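You operate a simulated robot arm through the tools that you are given. There is no shell and no other tool.

You run a simulated two-armed robot. Do the job below in one go: nothing can be reset, and whatever is moved stays where it is left.

## Task
Tip the full yellow scoop back into the jar it came from.
Fine: spill nothing; scoop back, both jars shut. Set down upright: yellow scoop.

Only the result counts: the job must be done as asked and must still hold three seconds after the hand-in. Knocking over, shifting, dropping, spilling or breaking anything else fails it.

## Robot
Two 6-joint arms with two-finger grippers on one trunk that stands fixed in place. Base frame: the origin is at the foot of the trunk, x ahead of it, y to its left, z up. Units: m, rad, N and s.
The left shoulder is at [0.03, 0.178, 0.988], the right one opposite. With the tool pointing down near the work surface each hand reaches from about 0.48 to 0.82 m from the base axis, measured 20 degrees to its own side. Payload 2.54 kg a hand.
The TCP of each hand is the grasp point between the finger pads, 0.03 m short of the fingertips. In the tool frame z runs along the fingers and y along their closing line. The gripper opens to 0.116 m. The gripper's body begins 0.095 m behind the TCP.
Orientation is that of the tool frame in the base frame, as a unit quaternion [w, x, y, z]. With the fingers straight down and closing along the base's y, the tool's x points along the base's -x, its y along +y and its z along -z.

## Interface
- The arms move only by the tool step_arm. It takes "left_plan", "right_plan" or both (then of equal length, played together; a hand with none holds still); each is a list of rows, each a list of 2 entries, a list of its own where there are three numbers: the shift along the tool's x, y, z in m, then the turn, a rotation vector about the tool's x, y, z in rad. In form: [[[dx, dy, dz], [wx, wy, wz]], ...]. A call has 1 to 20 rows; each row is the pose to reach, as a shift and turn from the pose commanded when the call began, along the tool's axes at that moment. "left_grip" and "right_grip" are, for a hand that has rows, the finger opening in m, from 0 to 0.116, set as the call begins (left out, the last holds). Rows are played at 5 a second. More than 0.05 m and 0.15 rad between two rows, or a gripper value outside its range, and nothing of the call is played. A pose out of reach is approached as far as the arm can. The call stops where the force on the tool passes 90 N (or 10 N more than at its start, if that is more) or the arm is blocked; 0.2 s more then pass. Each finger travels about 0.153 m/s and halts on what it meets, pressing with about 33 N; the grip force reading is that of the motor and also rises with nothing between the fingers. The clock runs only during rows and for 0.2 s after the last one: add rows that repeat a pose to give the fingers time. It gives the time, the measured TCP pose, the force on the tool (base axes), the opening and the grip force at its end, in the units of the frame above (readings bear some noise), with the torque about the TCP (base axes, N m) and any sound that the robot's microphone picked up, and new pictures: "show" is both (left out), scene, wrist or none (wrist: the cameras of the hands that moved).
- Cameras (640 x 400 px; columns grow to the right, rows downward): "scene" is now at [0.0452, 0.052, 1.7171]; the picture's right is [0.46, -0.89, 0.00], its down [-0.71, -0.37, -0.61] and it looks along [0.54, 0.28, -0.80] (base axes); focal length 323 px, centre (320, 200). "left" rides on the left gripper at [0.069, 0.015, -0.122] in its tool frame; the picture's right is [-0.21, 0.98, 0.00], its down [-0.83, -0.18, -0.53] and it looks along [-0.52, -0.11, 0.85] (tool axes); focal length 251 px, centre (320, 200). "right" rides on the right gripper at [0.069, -0.015, -0.122] in its tool frame; the picture's right is [0.21, 0.98, 0.00], its down [-0.83, 0.18, -0.53] and it looks along [-0.52, 0.11, 0.85] (tool axes); focal length 251 px, centre (320, 200). There is no depth. A picture from a camera that has moved, and an enlarged one, comes with that camera's place and axes in the base frame and with its lens. The place of the scene camera against the robot may be out by one fixed shift of up to 0.025 m in any direction.
- move_column(by): slides the trunk up (or, below 0, down) by that many m; the arms and the scene camera ride with it, the base frame stays. It gives what a move gives, with no picture.
- head_to(pan, tilt): turns the head with the scene camera to pan (to the left, within 2.496 rad either way) and tilt (down, from -0.506 to 1.204), counted from straight ahead of the robot. It gives what a move gives, and a new picture of the scene camera.
- zoom(camera, box): a new picture of the part [left, top, right, bottom] of that camera's present view, enlarged. The clock stands still meanwhile.
- sign_off(): hands the job in; it is judged then, once.

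Places have to be worked out from the pictures, the camera data and where the tool is seen. Open the grippers and draw the arms clear of the work before you hand the job in, unless the task says otherwise.

The tools are called as a command line: name --argument value ..., lists and objects as JSON in quotes. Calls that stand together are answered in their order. step_arm: Moves the arms, as the interface text tells. Its arguments: {"type":"object","properties":{"left_plan":{"type":"array","items":{"type":"array"}},"left_grip":{"type":"number"},"right_plan":{"type":"array","items":{"type":"array"}},"right_grip":{"type":"number"},"show":{"type":"string","enum":["both","scene","wrist","none"]}},"required":[]} The other tools are called the same way: move_column (by) slides the trunk up or down; head_to (pan, tilt) turns the head that bears the scene camera; zoom (camera, box) takes an enlarged picture of a part of a camera's view; sign_off () hands the job in.

At the start:

```text
time: 0.0
left_eef_pos: [0.4437, 0.3734, 1.1523]
left_orientation: [-0.001, 0.0, 1.0, 0.0]
left_ft_force: [-0.6, -0.1, 0.0]
left_moment: [-0.01, 0.04, 0.0]
left_gripper_width: 0.1158
left_finger_force: 0.0
right_eef_pos: [0.4883, -0.0468, 1.1749]
right_orientation: [0.0, 0.0, 1.0, 0.0]
right_ft_force: [0.1, 0.3, 0.0]
right_moment: [-0.01, -0.01, 0.0]
right_gripper_width: 0.1159
right_finger_force: 0.0
trunk travel left (down, up): [-0.2, 0.34]
head pan, tilt: [0.483, 0.922]
```

scene: 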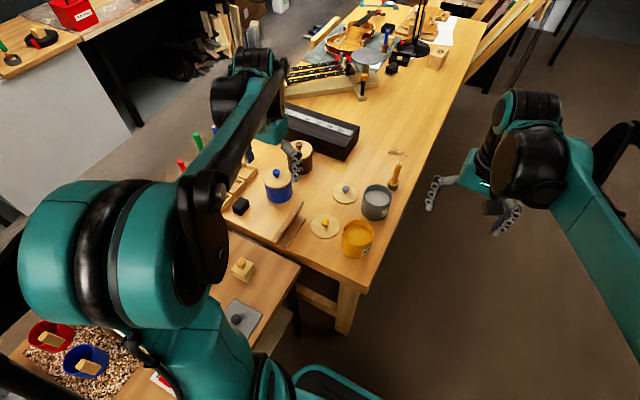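
right: 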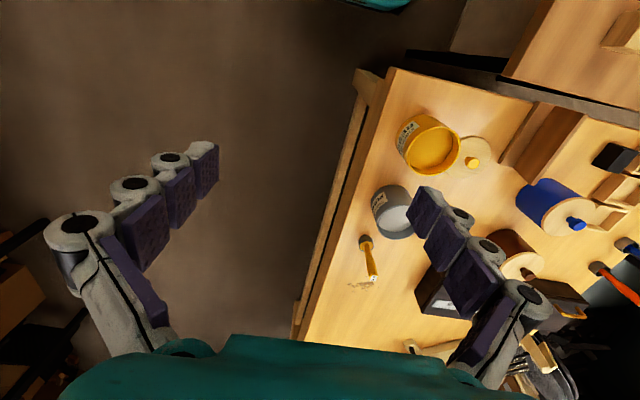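
left: 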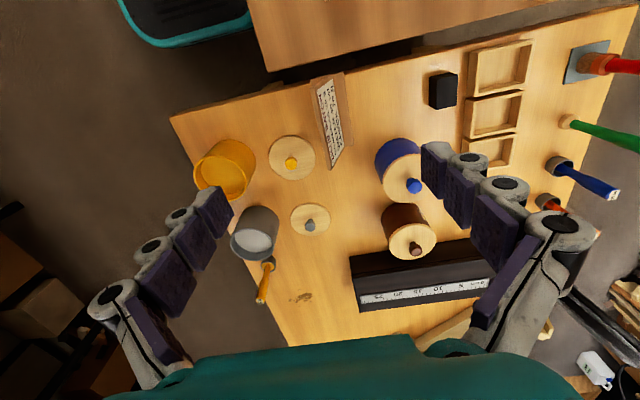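

I'll start by looking closely at the jars, lids, scoops and the written note before moving anything.

zoom --camera "left" --box '[160, 60, 480, 320]'

zoom --camera "scene" --box '[220, 120, 460, 300]'

zoom --camera "right" --box '[340, 80, 640, 320]'

zoom --camera "left" --box '[290, 60, 370, 180]'

```text
1.54 times, centred on (320, 190) of left
camera zoom: at [0.374, 0.3895, 1.275], right [0.21, 0.98, 0.0], down [0.83, -0.18, 0.53], along [0.52, -0.11, -0.85], focal length 387 px, centre (320, 215)
```

zoom: 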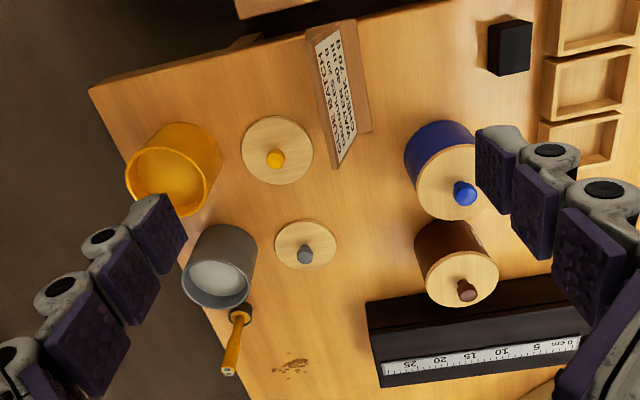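

```text
2.22 times, centred on (340, 210) of scene
camera zoom: at [0.0452, 0.052, 1.7171], right [0.46, -0.89, 0.0], down [-0.71, -0.37, -0.61], along [0.54, 0.28, -0.8], focal length 718 px, centre (276, 178)
```

zoom: 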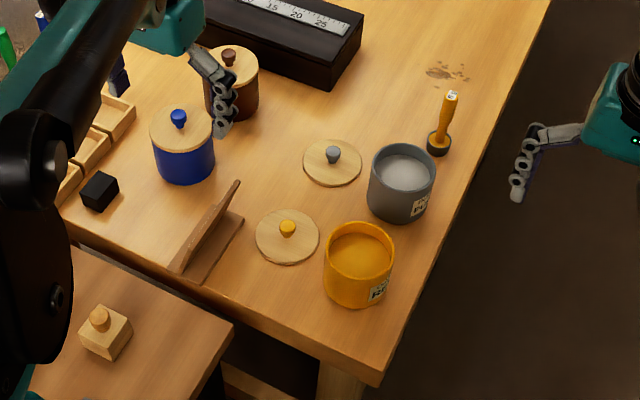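

```text
1.67 times, centred on (490, 200) of right
camera zoom: at [0.4201, -0.0623, 1.2971], right [-0.21, 0.98, 0.0], down [0.83, 0.18, 0.53], along [0.52, 0.11, -0.85], focal length 419 px, centre (37, 200)
```

zoom: 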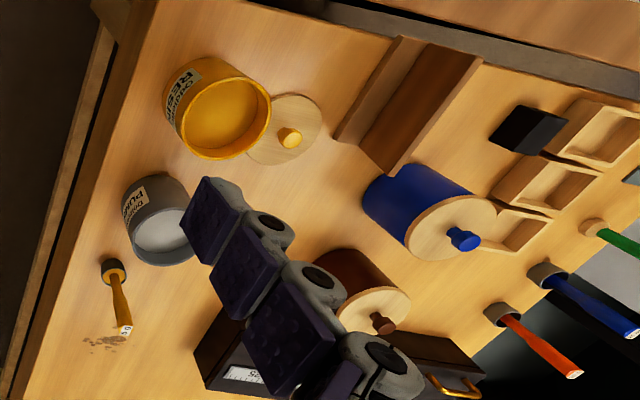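

```text
3.33 times, centred on (330, 120) of left
camera zoom: at [0.374, 0.3895, 1.275], right [0.21, 0.98, 0.0], down [0.83, -0.18, 0.53], along [0.52, -0.11, -0.85], focal length 838 px, centre (287, 467)
```

zoom: 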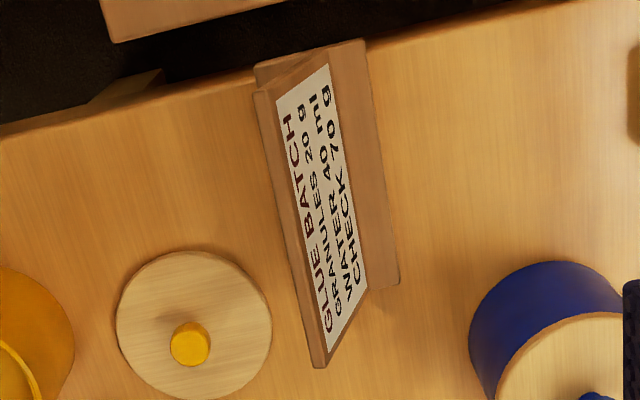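

Two open jars (yellow "Resin…", grey "Pumice…"), two lids lying beside them, and a yellow-handled scoop standing by the grey jar. I need to see what is in the scoop and read the labels.

zoom --camera "right" --box '[345, 225, 405, 295]'

zoom --camera "scene" --box '[360, 140, 430, 200]'

zoom --camera "right" --box '[365, 100, 465, 250]'

zoom --camera "left" --box '[240, 240, 320, 310]'

zoom --camera "left" --box '[530, 30, 640, 240]'

```text
5.71 times, centred on (375, 260) of right
camera zoom: at [0.4201, -0.0623, 1.2971], right [-0.21, 0.98, 0.0], down [0.83, 0.18, 0.53], along [0.52, 0.11, -0.85], focal length 1437 px, centre (6, -143)
```

zoom: 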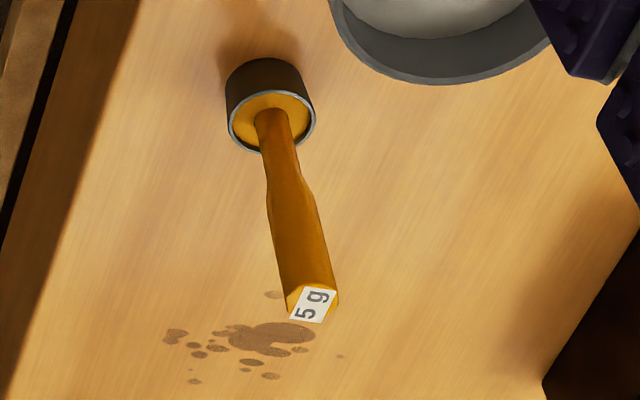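

```text
6.67 times, centred on (395, 170) of scene
camera zoom: at [0.0452, 0.052, 1.7171], right [0.46, -0.89, 0.0], down [-0.71, -0.37, -0.61], along [0.54, 0.28, -0.8], focal length 2155 px, centre (-180, 400)
```

zoom: 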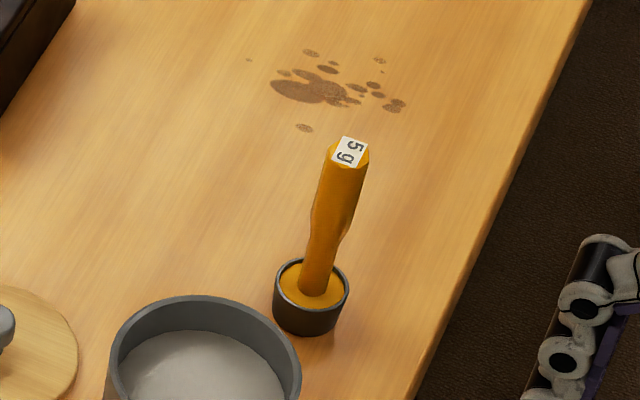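

```text
2.67 times, centred on (415, 175) of right
camera zoom: at [0.4201, -0.0623, 1.2971], right [-0.21, 0.98, 0.0], down [0.83, 0.18, 0.53], along [0.52, 0.11, -0.85], focal length 670 px, centre (67, 267)
```

zoom: 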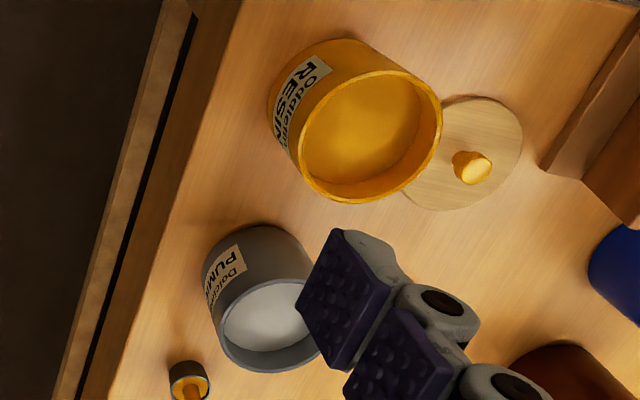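

```text
5.71 times, centred on (280, 275) of left
camera zoom: at [0.374, 0.3895, 1.275], right [0.21, 0.98, 0.0], down [0.83, -0.18, 0.53], along [0.52, -0.11, -0.85], focal length 1437 px, centre (549, -229)
```

zoom: 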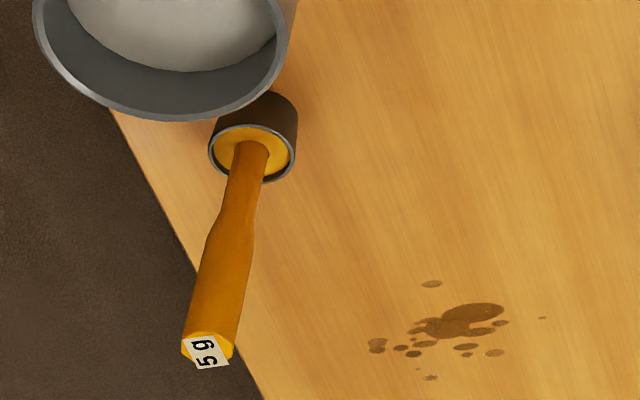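

```text
1.90 times, centred on (585, 135) of left
camera zoom: at [0.374, 0.3895, 1.275], right [0.21, 0.98, 0.0], down [0.83, -0.18, 0.53], along [0.52, -0.11, -0.85], focal length 479 px, centre (-185, 324)
```

zoom: 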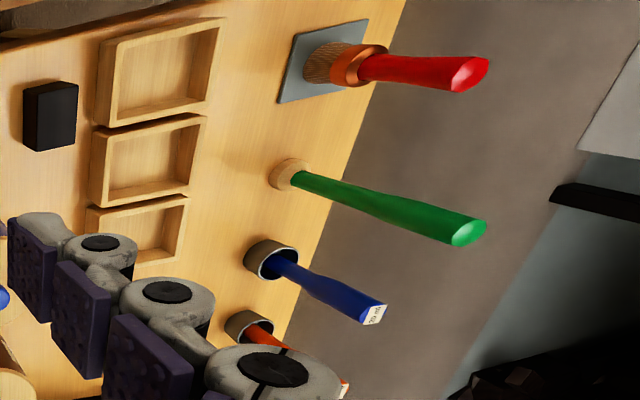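

The scoop holds amber-yellow stuff, so it came from the yellow RESIN jar; I estimate the table at z≈0.774, scoop at about (0.837, 0.151) with its handle vertical. I'll zoom in more to refine the jar rims, lids and how the closed jars' lids sit.

zoom --camera "left" --box '[180, 125, 270, 215]'

zoom --camera "left" --box '[220, 190, 300, 280]'

zoom --camera "left" --box '[260, 125, 340, 245]'

zoom --camera "left" --box '[365, 125, 445, 265]'

zoom --camera "right" --box '[385, 100, 505, 190]'

zoom --camera "right" --box '[365, 175, 445, 245]'

zoom --camera "scene" --box '[250, 140, 410, 270]'

```text
4.44 times, centred on (225, 170) of left
camera zoom: at [0.374, 0.3895, 1.275], right [0.21, 0.98, 0.0], down [0.83, -0.18, 0.53], along [0.52, -0.11, -0.85], focal length 1118 px, centre (742, 333)
```

zoom: 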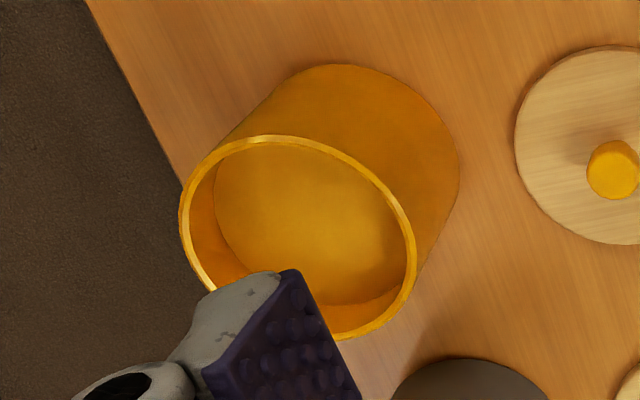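

```text
4.44 times, centred on (260, 235) of left
camera zoom: at [0.374, 0.3895, 1.275], right [0.21, 0.98, 0.0], down [0.83, -0.18, 0.53], along [0.52, -0.11, -0.85], focal length 1118 px, centre (587, 44)
```

zoom: 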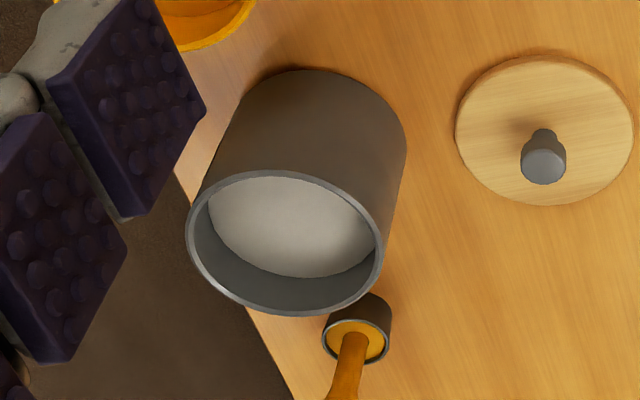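

```text
3.33 times, centred on (300, 185) of left
camera zoom: at [0.374, 0.3895, 1.275], right [0.21, 0.98, 0.0], down [0.83, -0.18, 0.53], along [0.52, -0.11, -0.85], focal length 838 px, centre (387, 250)
```

zoom: 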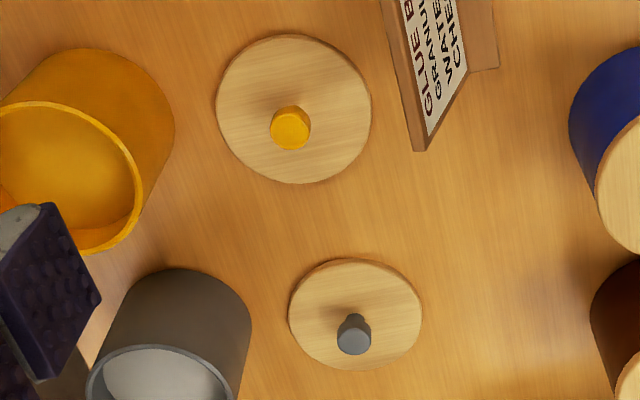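

```text
2.86 times, centred on (405, 195) of left
camera zoom: at [0.374, 0.3895, 1.275], right [0.21, 0.98, 0.0], down [0.83, -0.18, 0.53], along [0.52, -0.11, -0.85], focal length 718 px, centre (77, 214)
```

zoom: 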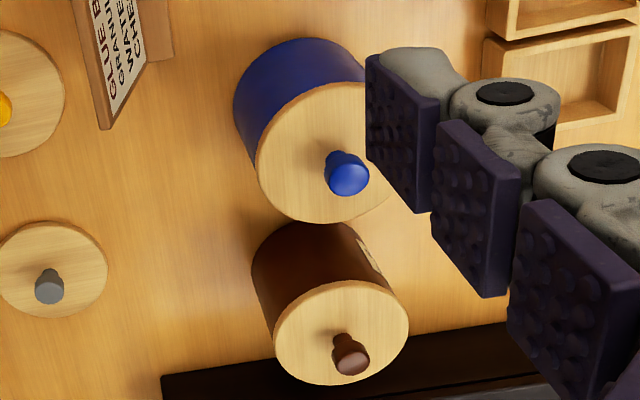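

```text
4.44 times, centred on (445, 145) of right
camera zoom: at [0.4201, -0.0623, 1.2971], right [-0.21, 0.98, 0.0], down [0.83, 0.18, 0.53], along [0.52, 0.11, -0.85], focal length 1118 px, centre (-236, 444)
```

zoom: 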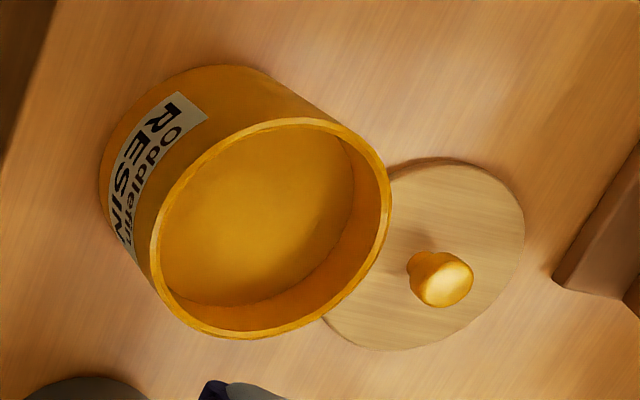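

```text
5.71 times, centred on (405, 210) of right
camera zoom: at [0.4201, -0.0623, 1.2971], right [-0.21, 0.98, 0.0], down [0.83, 0.18, 0.53], along [0.52, 0.11, -0.85], focal length 1437 px, centre (-166, 143)
```

zoom: 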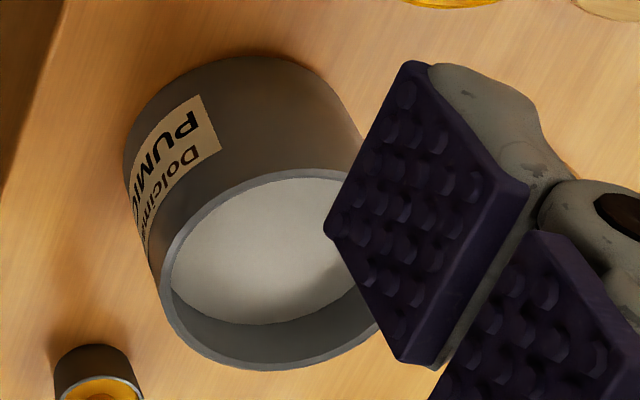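

```text
3.08 times, centred on (330, 205) of scene
camera zoom: at [0.0452, 0.052, 1.7171], right [0.46, -0.89, 0.0], down [-0.71, -0.37, -0.61], along [0.54, 0.28, -0.8], focal length 994 px, centre (289, 185)
```

zoom: 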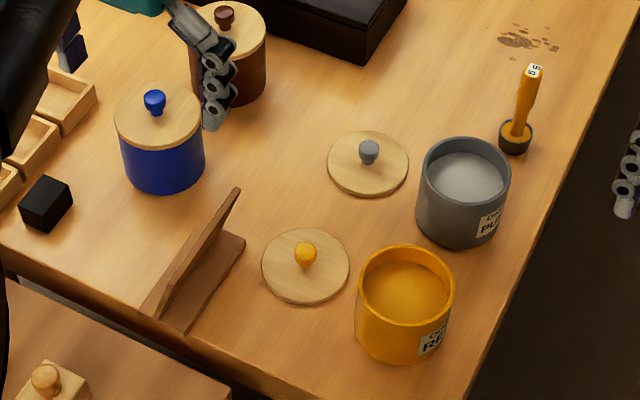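

The resin jar's rim is about (0.539, 0.171, 0.870), the pumice jar's about (0.706, 0.168, 0.863), and the lids' knobs are near (0.562, 0.291) and (0.727, 0.292). I'll use the right arm for the scoop, coming in sideways from the free space right of the table, so first I tilt the right tool to horizontal well above everything.

step_arm --right_plan '[[[-0.0125, -0.0042, 0.0083], [0, -0.1309, 0]], [[-0.025, -0.0083, 0.0167], [0, -0.2618, 0]], [[-0.0375, -0.0125, 0.025], [0, -0.3927, 0]], [[-0.05, -0.0167, 0.0333], [0, -0.5236, 0]], [[-0.0625, -0.0208, 0.0417], [0, -0.6545, 0]], [[-0.075, -0.025, 0.05], [0, -0.7854, 0]], [[-0.0875, -0.0292, 0.0583], [0, -0.9163, 0]], [[-0.1, -0.0333, 0.0667], [0, -1.0472, 0]], [[-0.1125, -0.0375, 0.075], [0, -1.1781, 0]], [[-0.125, -0.0417, 0.0833], [0, -1.309, 0]], [[-0.1375, -0.0458, 0.0917], [0, -1.4399, 0]], [[-0.15, -0.05, 0.1], [0, -1.5708, 0]], [[-0.15, -0.05, 0.1], [0, -1.5708, 0]]]' --show "both"

```text
time: 2.8
left_eef_pos: [0.4417, 0.3746, 1.1529]
left_orientation: [0.0, 0.0, 1.0, -0.001]
left_ft_force: [-0.1, -0.3, -0.1]
left_moment: [-0.03, -0.04, -0.01]
left_gripper_width: 0.1159
left_finger_force: 0.1
right_eef_pos: [0.6624, -0.0918, 1.109]
right_orientation: [0.707, 0.0, 0.707, 0.001]
right_ft_force: [0.3, 0.0, 0.5]
right_moment: [0.0, 0.0, 0.0]
right_gripper_width: 0.1162
right_finger_force: 0.0
right hand out of reach, approached as far as the arm can: row 11, 12, 13
trunk travel left (down, up): [-0.2, 0.34]
head pan, tilt: [0.483, 0.922]
camera scene: at [0.044, 0.0521, 1.7172], right [0.46, -0.89, 0.0], down [-0.7, -0.37, -0.61], along [0.54, 0.28, -0.8], focal length 323 px, centre (320, 200)
camera right: at [0.5411, -0.1064, 1.0399], right [0.0, 0.98, -0.21], down [-0.53, 0.18, 0.83], along [0.85, 0.11, 0.52], focal length 251 px, centre (320, 200)
```

scene: 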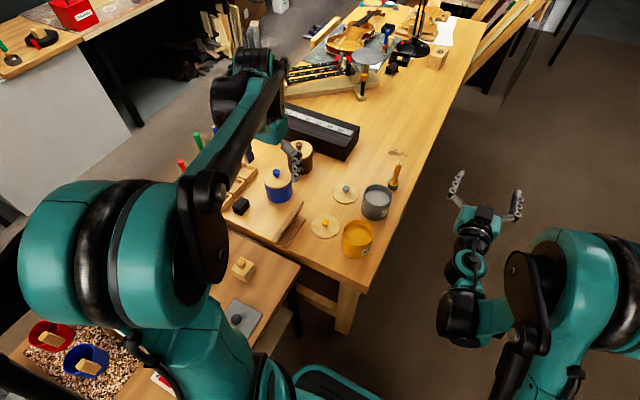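
right: 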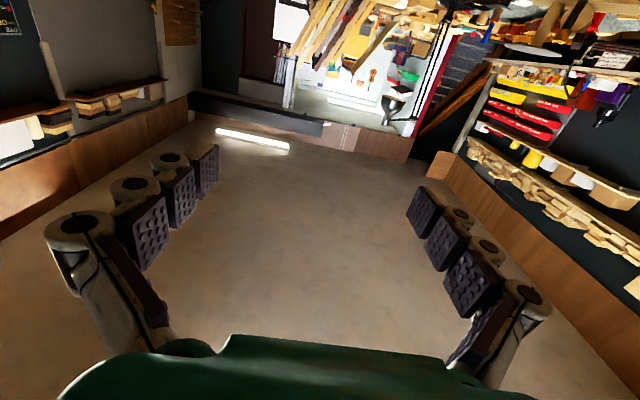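

The arm couldn't fold that close with the tool level (it ended at x≈0.66, z≈1.11), so the wrist must stay out about 0.46 m; for the pour I'll point the tool mostly along +y. Now I yaw the right tool about 50° to the left and come down beside the table edge, still clear of everything.

step_arm --right_plan '[[[0.0136, 0.009, 0.0073], [-0.109, 0, 0]], [[0.0272, 0.018, 0.0145], [-0.218, 0, 0]], [[0.0409, 0.027, 0.0218], [-0.327, 0, 0]], [[0.0545, 0.036, 0.029], [-0.436, 0, 0]], [[0.0681, 0.045, 0.0363], [-0.545, 0, 0]], [[0.0818, 0.054, 0.0435], [-0.654, 0, 0]], [[0.0954, 0.063, 0.0508], [-0.763, 0, 0]], [[0.109, 0.072, 0.058], [-0.873, 0, 0]], [[0.109, 0.072, 0.058], [-0.873, 0, 0]]]' --show "both"

```text
time: 4.8
left_eef_pos: [0.4423, 0.373, 1.1517]
left_orientation: [0.0, 0.0, 1.0, 0.0]
left_ft_force: [-1.0, 0.0, -0.6]
left_moment: [-0.01, -0.02, -0.04]
left_gripper_width: 0.1159
left_finger_force: 0.1
right_eef_pos: [0.7216, -0.0168, 0.9985]
right_orientation: [0.641, -0.3, 0.64, 0.299]
right_ft_force: [-0.7, -0.3, 1.1]
right_moment: [0.01, 0.04, -0.01]
right_gripper_width: 0.1159
right_finger_force: 0.0
right hand out of reach, approached as far as the arm can: row 1, 2, 3, 4
trunk travel left (down, up): [-0.2, 0.34]
head pan, tilt: [0.483, 0.922]
camera scene: at [0.0446, 0.0522, 1.7172], right [0.46, -0.89, 0.0], down [-0.7, -0.37, -0.61], along [0.54, 0.28, -0.8], focal length 323 px, centre (320, 200)
camera right: at [0.6555, -0.1204, 0.9303], right [-0.75, 0.63, -0.21], down [-0.48, -0.29, 0.83], along [0.45, 0.72, 0.52], focal length 251 px, centre (320, 200)
```

scene: 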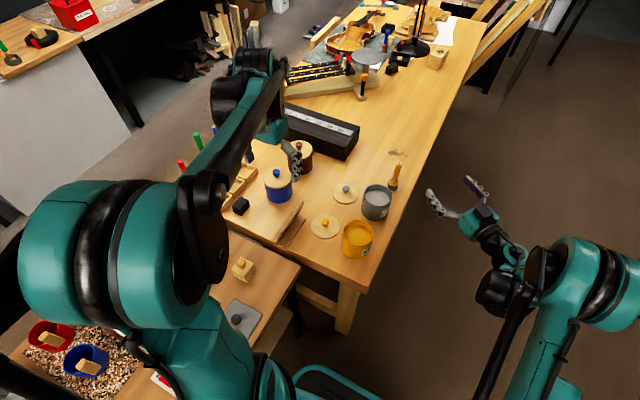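
right: 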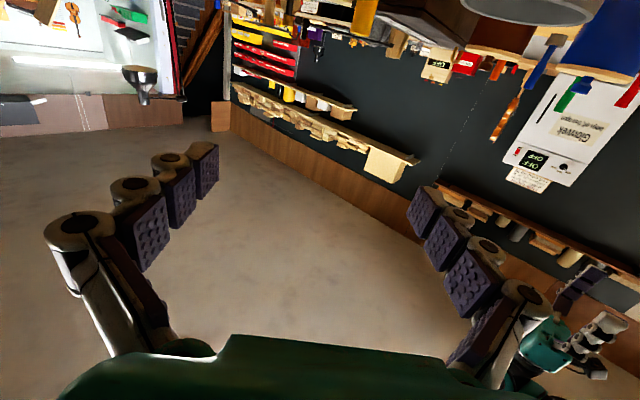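

The clipped pose is what counts as commanded, and the readings match my plan: TCP (0.722, −0.017, 0.999), tool pointing 50° left of forward. Next I narrow the fingers to 0.06 and lower to handle height (z≈0.882), stopping about 0.10 m short of the scoop.

step_arm --right_plan '[[[0.0146, 0.0025, 0.0128], [0, 0, 0]], [[0.0291, 0.0049, 0.0255], [0, 0, 0]], [[0.0437, 0.0074, 0.0383], [0, 0, 0]], [[0.0583, 0.0099, 0.051], [0, 0, 0]], [[0.0728, 0.0123, 0.0638], [0, 0, 0]], [[0.0874, 0.0148, 0.0765], [0, 0, 0]], [[0.1019, 0.0172, 0.0893], [0, 0, 0]], [[0.1165, 0.0197, 0.102], [0, 0, 0]], [[0.1165, 0.0197, 0.102], [0, 0, 0]]]' --right_grip 0.06 --show "none"

zoom --camera "left" --box '[180, 200, 320, 350]'

zoom --camera "scene" --box '[340, 120, 480, 240]'

```text
time: 6.8
left_eef_pos: [0.4433, 0.3735, 1.1514]
left_orientation: [0.0, 0.0, 1.0, 0.0]
left_ft_force: [0.0, 0.2, 0.1]
left_moment: [0.0, 0.01, 0.01]
left_gripper_width: 0.1161
left_finger_force: 0.2
right_eef_pos: [0.7678, 0.0741, 0.8922]
right_orientation: [0.639, -0.3, 0.642, 0.299]
right_ft_force: [0.0, -0.3, 0.3]
right_moment: [-0.01, -0.03, -0.01]
right_gripper_width: 0.0598
right_finger_force: 0.1
right hand out of reach, approached as far as the arm can: row 8, 9
trunk travel left (down, up): [-0.2, 0.34]
head pan, tilt: [0.483, 0.922]
```

```text
2.67 times, centred on (250, 275) of left
camera zoom: at [0.3742, 0.3893, 1.275], right [0.21, 0.98, 0.0], down [0.83, -0.18, 0.53], along [0.52, -0.11, -0.85], focal length 670 px, centre (507, 0)
```

zoom: 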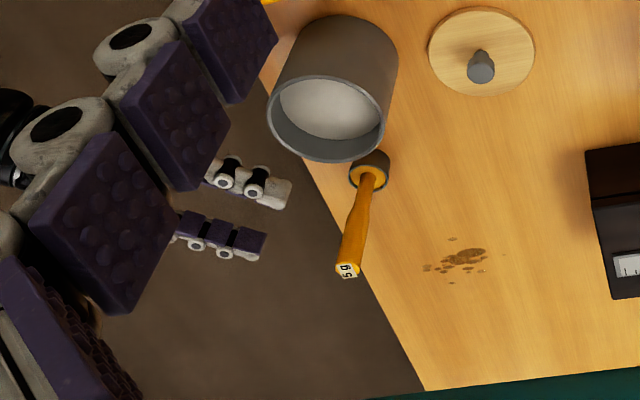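

```text
3.33 times, centred on (410, 180) of scene
camera zoom: at [0.0455, 0.0518, 1.7171], right [0.46, -0.89, 0.0], down [-0.71, -0.37, -0.6], along [0.54, 0.28, -0.8], focal length 1077 px, centre (20, 267)
```

zoom: 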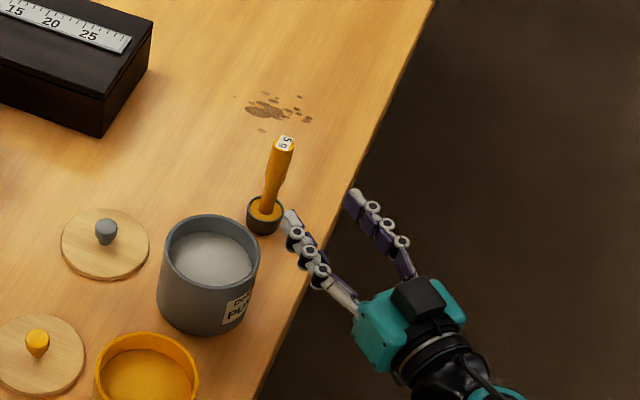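

The arm stopped about 1 cm short of the commanded height, so I'm near some reach limit in this posture. I'll turn the head toward the right arm to see how it is folded before going further.

head_to --pan -0.2 --tilt 0.85

```text
time: 7.9
left_eef_pos: [0.443, 0.374, 1.1521]
left_orientation: [0.0, -0.001, 1.0, 0.0]
left_ft_force: [0.2, -0.4, 0.1]
left_moment: [-0.02, -0.02, -0.01]
left_gripper_width: 0.1161
left_finger_force: 0.0
right_eef_pos: [0.7681, 0.0742, 0.8935]
right_orientation: [0.64, -0.299, 0.642, 0.298]
right_ft_force: [0.0, 0.2, 0.7]
right_moment: [0.0, -0.03, -0.01]
right_gripper_width: 0.0601
right_finger_force: 0.0
trunk travel left (down, up): [-0.2, 0.34]
head pan, tilt: [-0.201, 0.85]
camera scene: at [0.0561, 0.002, 1.7225], right [-0.2, -0.98, 0.0], down [-0.74, 0.15, -0.66], along [0.65, -0.13, -0.75], focal length 323 px, centre (320, 200)
```

scene: 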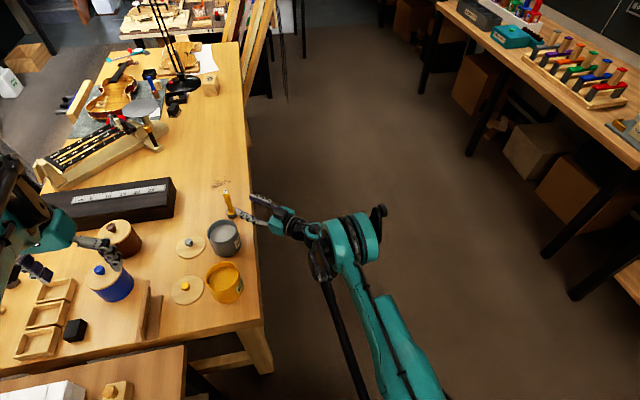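

The picture shows the right arm low beside the table with nothing near it. Lowering the trunk should give it more range with a level tool, so I look at the robot's surroundings for obstacles first.

head_to --pan 0.9 --tilt 1.1

head_to --pan -0.8 --tilt 1.15

```text
time: 9.2
left_eef_pos: [0.4429, 0.3737, 1.153]
left_orientation: [0.0, -0.001, 1.0, 0.0]
left_ft_force: [0.9, 0.3, 0.3]
left_moment: [0.02, -0.03, -0.01]
left_gripper_width: 0.1158
left_finger_force: 0.1
right_eef_pos: [0.7693, 0.0743, 0.8932]
right_orientation: [0.64, -0.299, 0.642, 0.298]
right_ft_force: [-0.7, -0.9, -0.1]
right_moment: [0.01, 0.01, -0.03]
right_gripper_width: 0.0601
right_finger_force: 0.2
trunk travel left (down, up): [-0.2, 0.34]
head pan, tilt: [0.901, 1.1]
camera scene: at [0.0187, 0.0669, 1.7048], right [0.78, -0.62, 0.0], down [-0.55, -0.7, -0.45], along [0.28, 0.36, -0.89], focal length 323 px, centre (320, 200)
```

scene: 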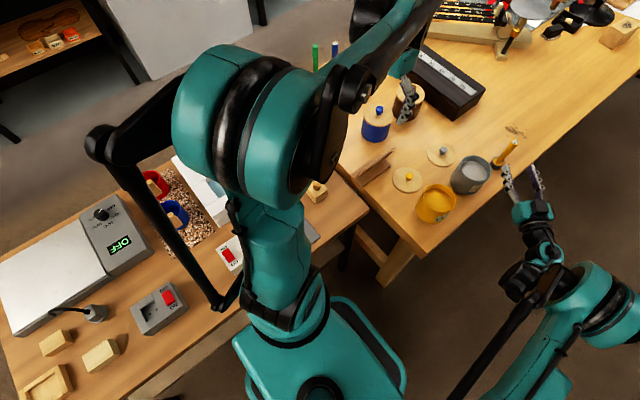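

```text
time: 10.9
left_eef_pos: [0.4424, 0.3738, 1.1519]
left_orientation: [0.0, 0.001, 1.0, -0.001]
left_ft_force: [-1.1, 0.8, 0.3]
left_moment: [-0.01, 0.0, -0.03]
left_gripper_width: 0.1162
left_finger_force: 0.1
right_eef_pos: [0.7667, 0.0739, 0.8926]
right_orientation: [0.64, -0.299, 0.642, 0.298]
right_ft_force: [0.4, -0.5, 0.5]
right_moment: [-0.03, 0.0, 0.0]
right_gripper_width: 0.06
right_finger_force: 0.1
trunk travel left (down, up): [-0.2, 0.34]
head pan, tilt: [-0.799, 1.15]
camera scene: at [0.021, -0.0252, 1.7017], right [-0.72, -0.7, 0.0], down [-0.64, 0.65, -0.41], along [0.28, -0.29, -0.91], focal length 323 px, centre (320, 200)
```

scene: 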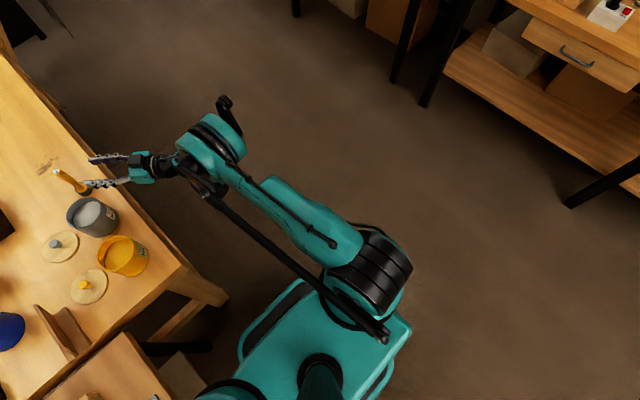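

The right arm's forearm hangs steeply with the hand level, so a lower trunk should flatten it; nothing under either arm is close. I back the right hand off and up first, then lower the trunk 0.12 m.

step_arm --right_plan '[[[-0.02, 0, -0.0133], [0, 0, 0]], [[-0.04, 0, -0.0267], [0, 0, 0]], [[-0.06, 0, -0.04], [0, 0, 0]], [[-0.08, 0, -0.0533], [0, 0, 0]], [[-0.1, 0, -0.0667], [0, 0, 0]], [[-0.12, 0, -0.08], [0, 0, 0]]]' --show "none"

move_column --by -0.12

head_to --pan 0.35 --tilt 0.9

```text
time: 12.3
left_eef_pos: [0.4416, 0.3735, 1.1514]
left_orientation: [-0.001, 0.001, 1.0, 0.001]
left_ft_force: [-0.3, -0.1, 0.1]
left_moment: [0.02, -0.01, 0.01]
left_gripper_width: 0.116
left_finger_force: 0.1
right_eef_pos: [0.7151, 0.0096, 1.0127]
right_orientation: [0.641, -0.299, 0.641, 0.299]
right_ft_force: [0.6, -1.1, 0.4]
right_moment: [-0.04, -0.01, 0.01]
right_gripper_width: 0.0601
right_finger_force: 0.0
trunk travel left (down, up): [-0.2, 0.34]
head pan, tilt: [-0.799, 1.15]
```

```text
time: 13.8
left_eef_pos: [0.4417, 0.3738, 1.0328]
left_orientation: [0.0, 0.0, 1.0, 0.0]
left_ft_force: [-0.2, 0.9, -0.2]
left_moment: [-0.01, -0.01, 0.01]
left_gripper_width: 0.116
left_finger_force: 0.1
right_eef_pos: [0.7157, 0.0113, 0.8933]
right_orientation: [0.641, -0.299, 0.641, 0.298]
right_ft_force: [0.1, -0.5, 0.2]
right_moment: [0.0, 0.02, 0.01]
right_gripper_width: 0.06
right_finger_force: 0.2
trunk travel left (down, up): [-0.08, 0.46]
head pan, tilt: [-0.799, 1.15]
```

```text
time: 15.2
left_eef_pos: [0.4437, 0.374, 1.032]
left_orientation: [0.0, 0.0, 1.0, 0.0]
left_ft_force: [0.2, -0.3, -0.3]
left_moment: [0.01, 0.01, -0.03]
left_gripper_width: 0.116
left_finger_force: 0.0
right_eef_pos: [0.7136, 0.0102, 0.8926]
right_orientation: [0.64, -0.299, 0.641, 0.299]
right_ft_force: [-0.1, 0.2, -0.6]
right_moment: [0.01, 0.0, -0.01]
right_gripper_width: 0.0601
right_finger_force: 0.0
trunk travel left (down, up): [-0.08, 0.46]
head pan, tilt: [0.351, 0.901]
camera scene: at [0.0503, 0.0433, 1.5986], right [0.34, -0.94, 0.0], down [-0.74, -0.27, -0.62], along [0.58, 0.21, -0.78], focal length 323 px, centre (320, 200)
```

scene: 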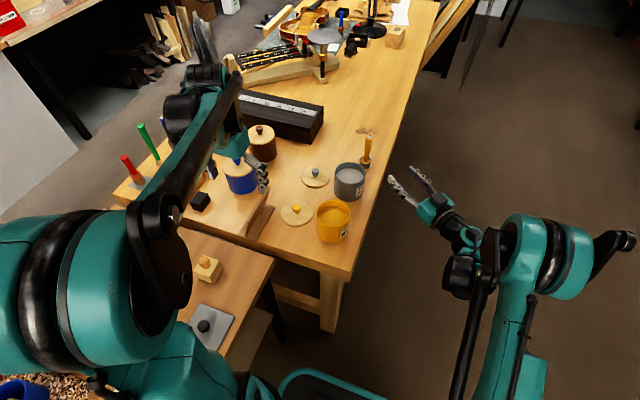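

Trunk is down 0.12 m and all is undisturbed. Before picking up the scoop I test the pouring posture empty-handed: swing to (0.60, 0.03, 0.95) with the tool pointing along +y.

step_arm --right_plan '[[[-0.0095, 0.0168, -0.0097], [-0.1163, 0, 0]], [[-0.019, 0.0335, -0.0194], [-0.2327, 0, 0]], [[-0.0285, 0.0503, -0.0292], [-0.349, 0, 0]], [[-0.038, 0.0671, -0.0389], [-0.4653, 0, 0]], [[-0.0475, 0.0838, -0.0486], [-0.5817, 0, 0]], [[-0.057, 0.1006, -0.0583], [-0.698, 0, 0]], [[-0.057, 0.1006, -0.0583], [-0.698, 0, 0]]]' --show "scene"

```text
time: 16.8
left_eef_pos: [0.4426, 0.3731, 1.0314]
left_orientation: [0.0, 0.0, 1.0, 0.001]
left_ft_force: [0.3, -0.3, 0.6]
left_moment: [0.03, -0.02, -0.05]
left_gripper_width: 0.116
left_finger_force: 0.1
right_eef_pos: [0.6022, 0.0312, 0.9506]
right_orientation: [0.5, -0.5, 0.5, 0.5]
right_ft_force: [0.6, -0.9, -0.5]
right_moment: [-0.01, -0.02, -0.02]
right_gripper_width: 0.0599
right_finger_force: 0.0
trunk travel left (down, up): [-0.08, 0.46]
head pan, tilt: [0.351, 0.901]
camera scene: at [0.0504, 0.0433, 1.5986], right [0.34, -0.94, 0.0], down [-0.74, -0.27, -0.62], along [0.58, 0.21, -0.78], focal length 323 px, centre (320, 200)
```

scene: 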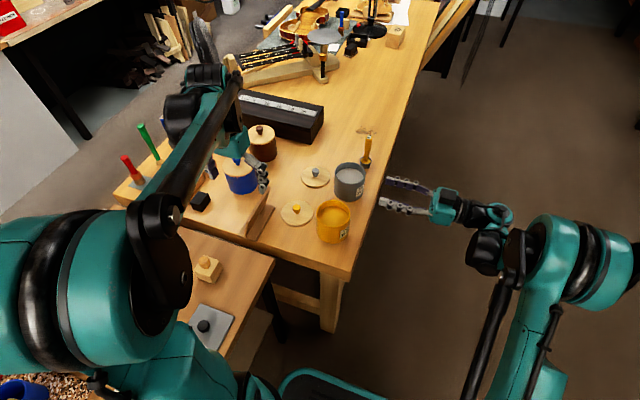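

Reachable, orientation is exactly along +y. Now I test the tipping roll (about 2.2 rad about the tool axis) in free air here.

step_arm --right_plan '[[[0, 0, 0], [0, 0, 0.14]], [[0, 0, 0], [0, 0, 0.28]], [[0, 0, 0], [0, 0, 0.42]], [[0, 0, 0], [0, 0, 0.56]], [[0, 0, 0], [0, 0, 0.7]], [[0, 0, 0], [0, 0, 0.84]], [[0, 0, 0], [0, 0, 0.98]], [[0, 0, 0], [0, 0, 1.12]], [[0, 0, 0], [0, 0, 1.26]], [[0, 0, 0], [0, 0, 1.4]], [[0, 0, 0], [0, 0, 1.54]], [[0, 0, 0], [0, 0, 1.68]], [[0, 0, 0], [0, 0, 1.82]], [[0, 0, 0], [0, 0, 1.96]], [[0, 0, 0], [0, 0, 2.1]], [[0, 0, 0], [0, 0, 2.24]], [[0, 0, 0], [0, 0, 2.36]]]' --show "scene"

```text
time: 20.4
left_eef_pos: [0.4411, 0.3743, 1.0315]
left_orientation: [0.0, 0.0, 1.0, 0.0]
left_ft_force: [-0.3, 0.6, 0.1]
left_moment: [-0.02, 0.0, 0.0]
left_gripper_width: 0.116
left_finger_force: 0.1
right_eef_pos: [0.6005, 0.0304, 0.9477]
right_orientation: [0.046, -0.047, 0.709, 0.702]
right_ft_force: [-0.2, -0.2, 0.4]
right_moment: [0.01, 0.02, 0.02]
right_gripper_width: 0.0597
right_finger_force: 0.2
right hand out of reach, approached as far as the arm can: row 11, 12, 13, 14, 15, 16, 17
trunk travel left (down, up): [-0.08, 0.46]
head pan, tilt: [0.351, 0.901]
camera scene: at [0.0503, 0.0434, 1.5986], right [0.34, -0.94, 0.0], down [-0.74, -0.27, -0.62], along [0.58, 0.21, -0.78], focal length 323 px, centre (320, 200)
```

scene: 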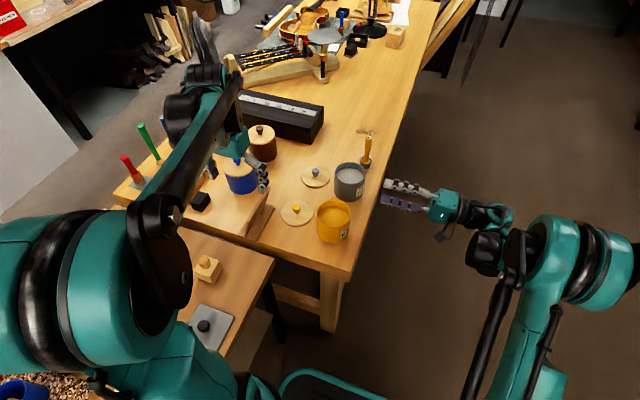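

The roll stops at about +82° this way. I'll roll the other direction instead so the tool's x axis (and camera) ends up on top, which leaves room for tipping the desired way.

step_arm --right_plan '[[[0, 0, 0], [0, 0, -0.14]], [[0, 0, 0], [0, 0, -0.28]], [[0, 0, 0], [0, 0, -0.42]], [[0, 0, 0], [0, 0, -0.56]], [[0, 0, 0], [0, 0, -0.7]], [[0, 0, 0], [0, 0, -0.84]], [[0, 0, 0], [0, 0, -0.98]], [[0, 0, 0], [0, 0, -1.12]], [[0, 0, 0], [0, 0, -1.26]], [[0, 0, 0], [0, 0, -1.4]], [[0, 0, 0], [0, 0, -1.54]], [[0, 0, 0], [0, 0, -1.68]], [[0, 0, 0], [0, 0, -1.82]], [[0, 0, 0], [0, 0, -1.96]], [[0, 0, 0], [0, 0, -2.1]], [[0, 0, 0], [0, 0, -2.24]], [[0, 0, 0], [0, 0, -2.38]], [[0, 0, 0], [0, 0, -2.52]], [[0, 0, 0], [0, 0, -2.66]], [[0, 0, 0], [0, 0, -2.8]]]' --show "none"

step_arm --right_plan '[[[0, 0, 0], [0, 0, -0.14]], [[0, 0, 0], [0, 0, -0.28]], [[0, 0, 0], [0, 0, -0.42]], [[0, 0, 0], [0, 0, -0.56]], [[0, 0, 0], [0, 0, -0.7]], [[0, 0, 0], [0, 0, -0.84]], [[0, 0, 0], [0, 0, -0.98]], [[0, 0, 0], [0, 0, -1.12]], [[0, 0, 0], [0, 0, -1.26]], [[0, 0, 0], [0, 0, -1.4]], [[0, 0, 0], [0, 0, -1.54]], [[0, 0, 0], [0, 0, -1.68]], [[0, 0, 0], [0, 0, -1.78]]]' --show "both"

```text
time: 24.6
left_eef_pos: [0.443, 0.3751, 1.0317]
left_orientation: [-0.001, 0.0, 1.0, -0.001]
left_ft_force: [0.3, 0.2, 0.5]
left_moment: [0.01, 0.02, 0.0]
left_gripper_width: 0.1162
left_finger_force: 0.1
right_eef_pos: [0.6009, 0.0303, 0.9473]
right_orientation: [-0.701, 0.706, -0.073, -0.074]
right_ft_force: [-0.7, 0.4, 0.6]
right_moment: [0.0, -0.01, 0.01]
right_gripper_width: 0.0598
right_finger_force: 0.1
trunk travel left (down, up): [-0.08, 0.46]
head pan, tilt: [0.351, 0.901]
```

```text
time: 27.4
left_eef_pos: [0.4426, 0.374, 1.0315]
left_orientation: [0.0, 0.0, 1.0, 0.001]
left_ft_force: [0.9, 0.0, -0.7]
left_moment: [-0.04, 0.0, -0.01]
left_gripper_width: 0.1158
left_finger_force: 0.0
right_eef_pos: [0.6012, 0.0308, 0.9497]
right_orientation: [-0.498, 0.502, 0.503, 0.498]
right_ft_force: [-0.3, 0.1, -0.5]
right_moment: [0.0, 0.01, 0.04]
right_gripper_width: 0.0603
right_finger_force: 0.2
trunk travel left (down, up): [-0.08, 0.46]
head pan, tilt: [0.351, 0.901]
camera scene: at [0.0503, 0.0434, 1.5986], right [0.34, -0.94, 0.0], down [-0.74, -0.27, -0.62], along [0.58, 0.21, -0.78], focal length 323 px, centre (320, 200)
camera right: at [0.5851, -0.0908, 1.0197], right [0.98, 0.0, 0.22], down [0.18, -0.54, -0.82], along [0.11, 0.84, -0.53], focal length 251 px, centre (320, 200)
```

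scene: 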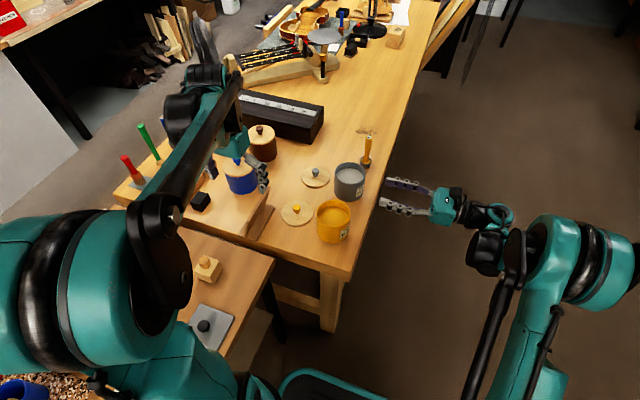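
right: 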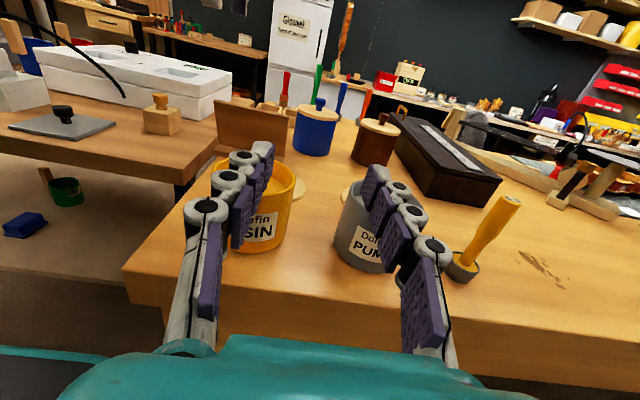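

Now the tool is level along +y with the camera on top and plenty of roll left for tipping; the view of both jars and scoop is clear. I move to a pre-grasp about 0.10 m short of the scoop handle, tool yawed to 50°, at handle height.

step_arm --right_plan '[[[-0.0084, 0.0213, 0.0054], [-0.0873, 0, 0]], [[-0.0168, 0.0425, 0.0108], [-0.1745, 0, 0]], [[-0.0251, 0.0638, 0.0161], [-0.2618, 0, 0]], [[-0.0335, 0.085, 0.0215], [-0.349, 0, 0]], [[-0.0419, 0.1063, 0.0269], [-0.4363, 0, 0]], [[-0.0503, 0.1275, 0.0323], [-0.5236, 0, 0]], [[-0.0586, 0.1488, 0.0376], [-0.6109, 0, 0]], [[-0.067, 0.17, 0.043], [-0.6981, 0, 0]], [[-0.067, 0.17, 0.043], [-0.6981, 0, 0]]]' --show "wrist"

zoom --camera "left" --box '[160, 200, 320, 340]'

zoom --camera "scene" --box '[320, 100, 460, 240]'

```text
time: 29.4
left_eef_pos: [0.4421, 0.3729, 1.0319]
left_orientation: [0.0, 0.0, 1.0, 0.0]
left_ft_force: [0.3, 0.9, 0.4]
left_moment: [-0.01, -0.01, -0.01]
left_gripper_width: 0.1159
left_finger_force: 0.0
right_eef_pos: [0.7684, 0.0731, 0.8788]
right_orientation: [-0.296, 0.643, 0.3, 0.64]
right_ft_force: [-1.2, -0.8, -0.3]
right_moment: [-0.01, 0.02, 0.0]
right_gripper_width: 0.0601
right_finger_force: 0.1
trunk travel left (down, up): [-0.08, 0.46]
head pan, tilt: [0.351, 0.901]
camera right: at [0.6793, -0.0104, 0.9507], right [0.75, -0.63, 0.22], down [-0.21, -0.53, -0.82], along [0.63, 0.57, -0.53], focal length 251 px, centre (320, 200)
```

right: 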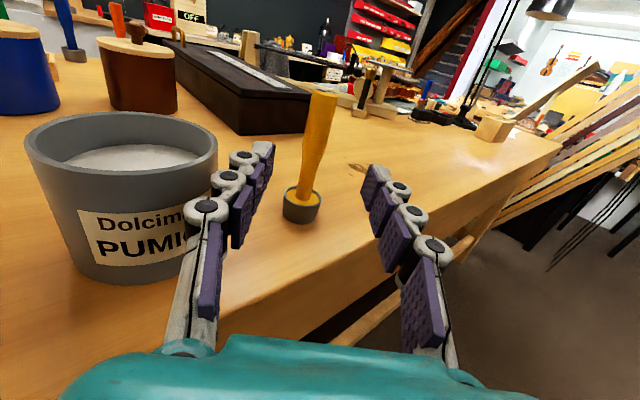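

```text
2.86 times, centred on (240, 270) of left
camera zoom: at [0.374, 0.3894, 1.1551], right [0.21, 0.98, 0.0], down [0.83, -0.18, 0.53], along [0.52, -0.11, -0.85], focal length 718 px, centre (549, 0)
```

zoom: 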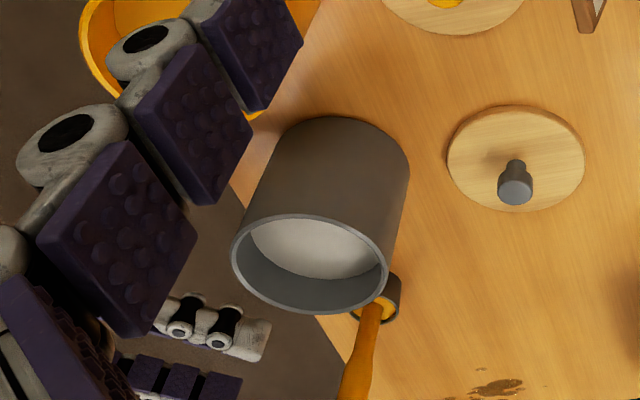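

```text
2.86 times, centred on (390, 170) of scene
camera zoom: at [0.0502, 0.0432, 1.5987], right [0.34, -0.94, 0.0], down [-0.74, -0.27, -0.62], along [0.58, 0.21, -0.78], focal length 923 px, centre (120, 286)
```

zoom: 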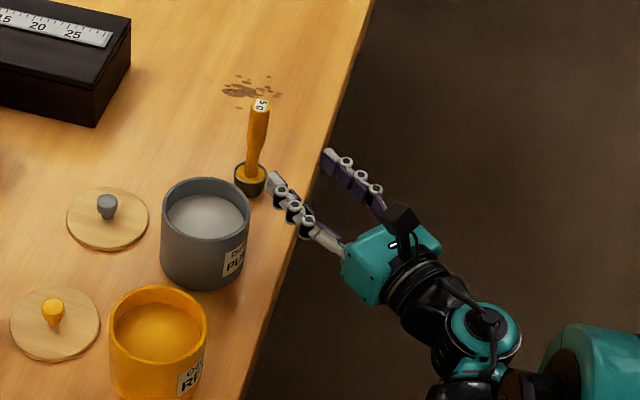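

TCP is at (0.770, 0.0735, 0.880) and the handle sits almost centred between the fingers in the wrist view. I zoom in to measure the sideways offset before moving in.

zoom --camera "right" --box '[240, 80, 400, 240]'

```text
2.50 times, centred on (320, 160) of right
camera zoom: at [0.6793, -0.0104, 0.9507], right [0.75, -0.63, 0.22], down [-0.21, -0.53, -0.82], along [0.63, 0.57, -0.53], focal length 629 px, centre (320, 300)
```

zoom: 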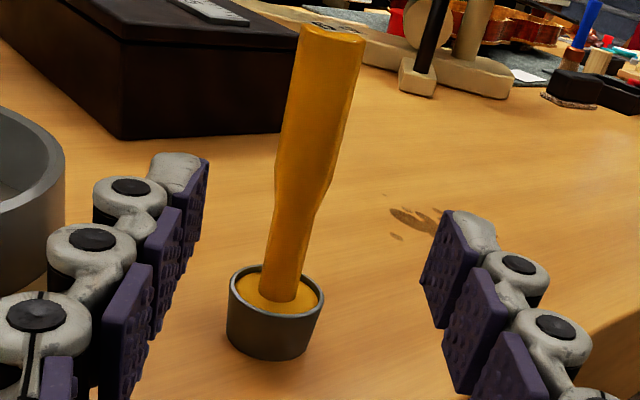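

The handle is about 4 mm toward the tool's −y side and roughly 0.105 m ahead. I correct by −4 mm, advance 0.06 m slowly and re-measure.

step_arm --right_plan '[[[0, -0.001, 0.015], [0, 0, 0]], [[0, -0.002, 0.03], [0, 0, 0]], [[0, -0.003, 0.045], [0, 0, 0]], [[0, -0.004, 0.06], [0, 0, 0]], [[0, -0.004, 0.06], [0, 0, 0]]]' --show "none"

zoom --camera "right" --box '[240, 60, 400, 260]'

zoom --camera "scene" --box '[340, 110, 420, 190]'

```text
time: 30.6
left_eef_pos: [0.4433, 0.3742, 1.0319]
left_orientation: [0.001, 0.001, 1.0, -0.001]
left_ft_force: [-0.3, 0.0, 0.0]
left_moment: [0.02, 0.02, 0.01]
left_gripper_width: 0.1158
left_finger_force: 0.0
right_eef_pos: [0.8057, 0.1225, 0.8803]
right_orientation: [-0.296, 0.643, 0.3, 0.64]
right_ft_force: [-0.7, -0.1, -0.3]
right_moment: [-0.02, 0.0, 0.02]
right_gripper_width: 0.0602
right_finger_force: 0.0
trunk travel left (down, up): [-0.08, 0.46]
head pan, tilt: [0.351, 0.901]
```

```text
2.00 times, centred on (320, 160) of right
camera zoom: at [0.7156, 0.039, 0.9505], right [0.75, -0.63, 0.22], down [-0.21, -0.53, -0.82], along [0.63, 0.57, -0.53], focal length 503 px, centre (320, 280)
```

zoom: 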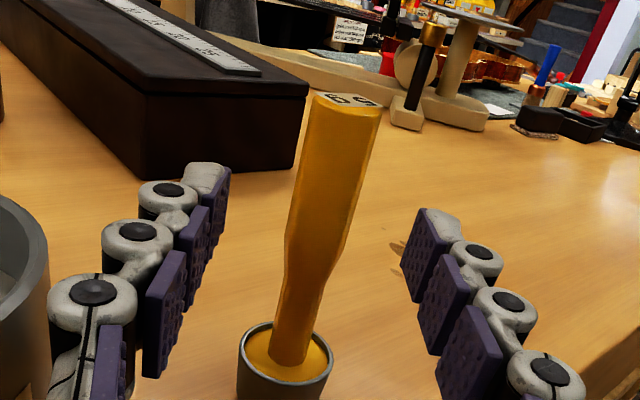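

```text
5.00 times, centred on (380, 150) of scene
camera zoom: at [0.0502, 0.0433, 1.5986], right [0.34, -0.94, 0.0], down [-0.74, -0.27, -0.62], along [0.58, 0.21, -0.78], focal length 1616 px, centre (20, 450)
```

zoom: 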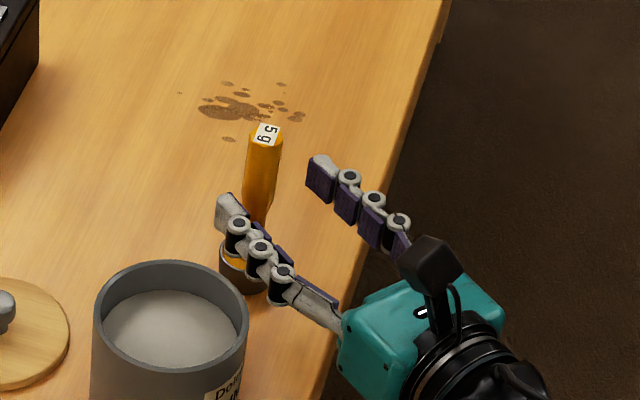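

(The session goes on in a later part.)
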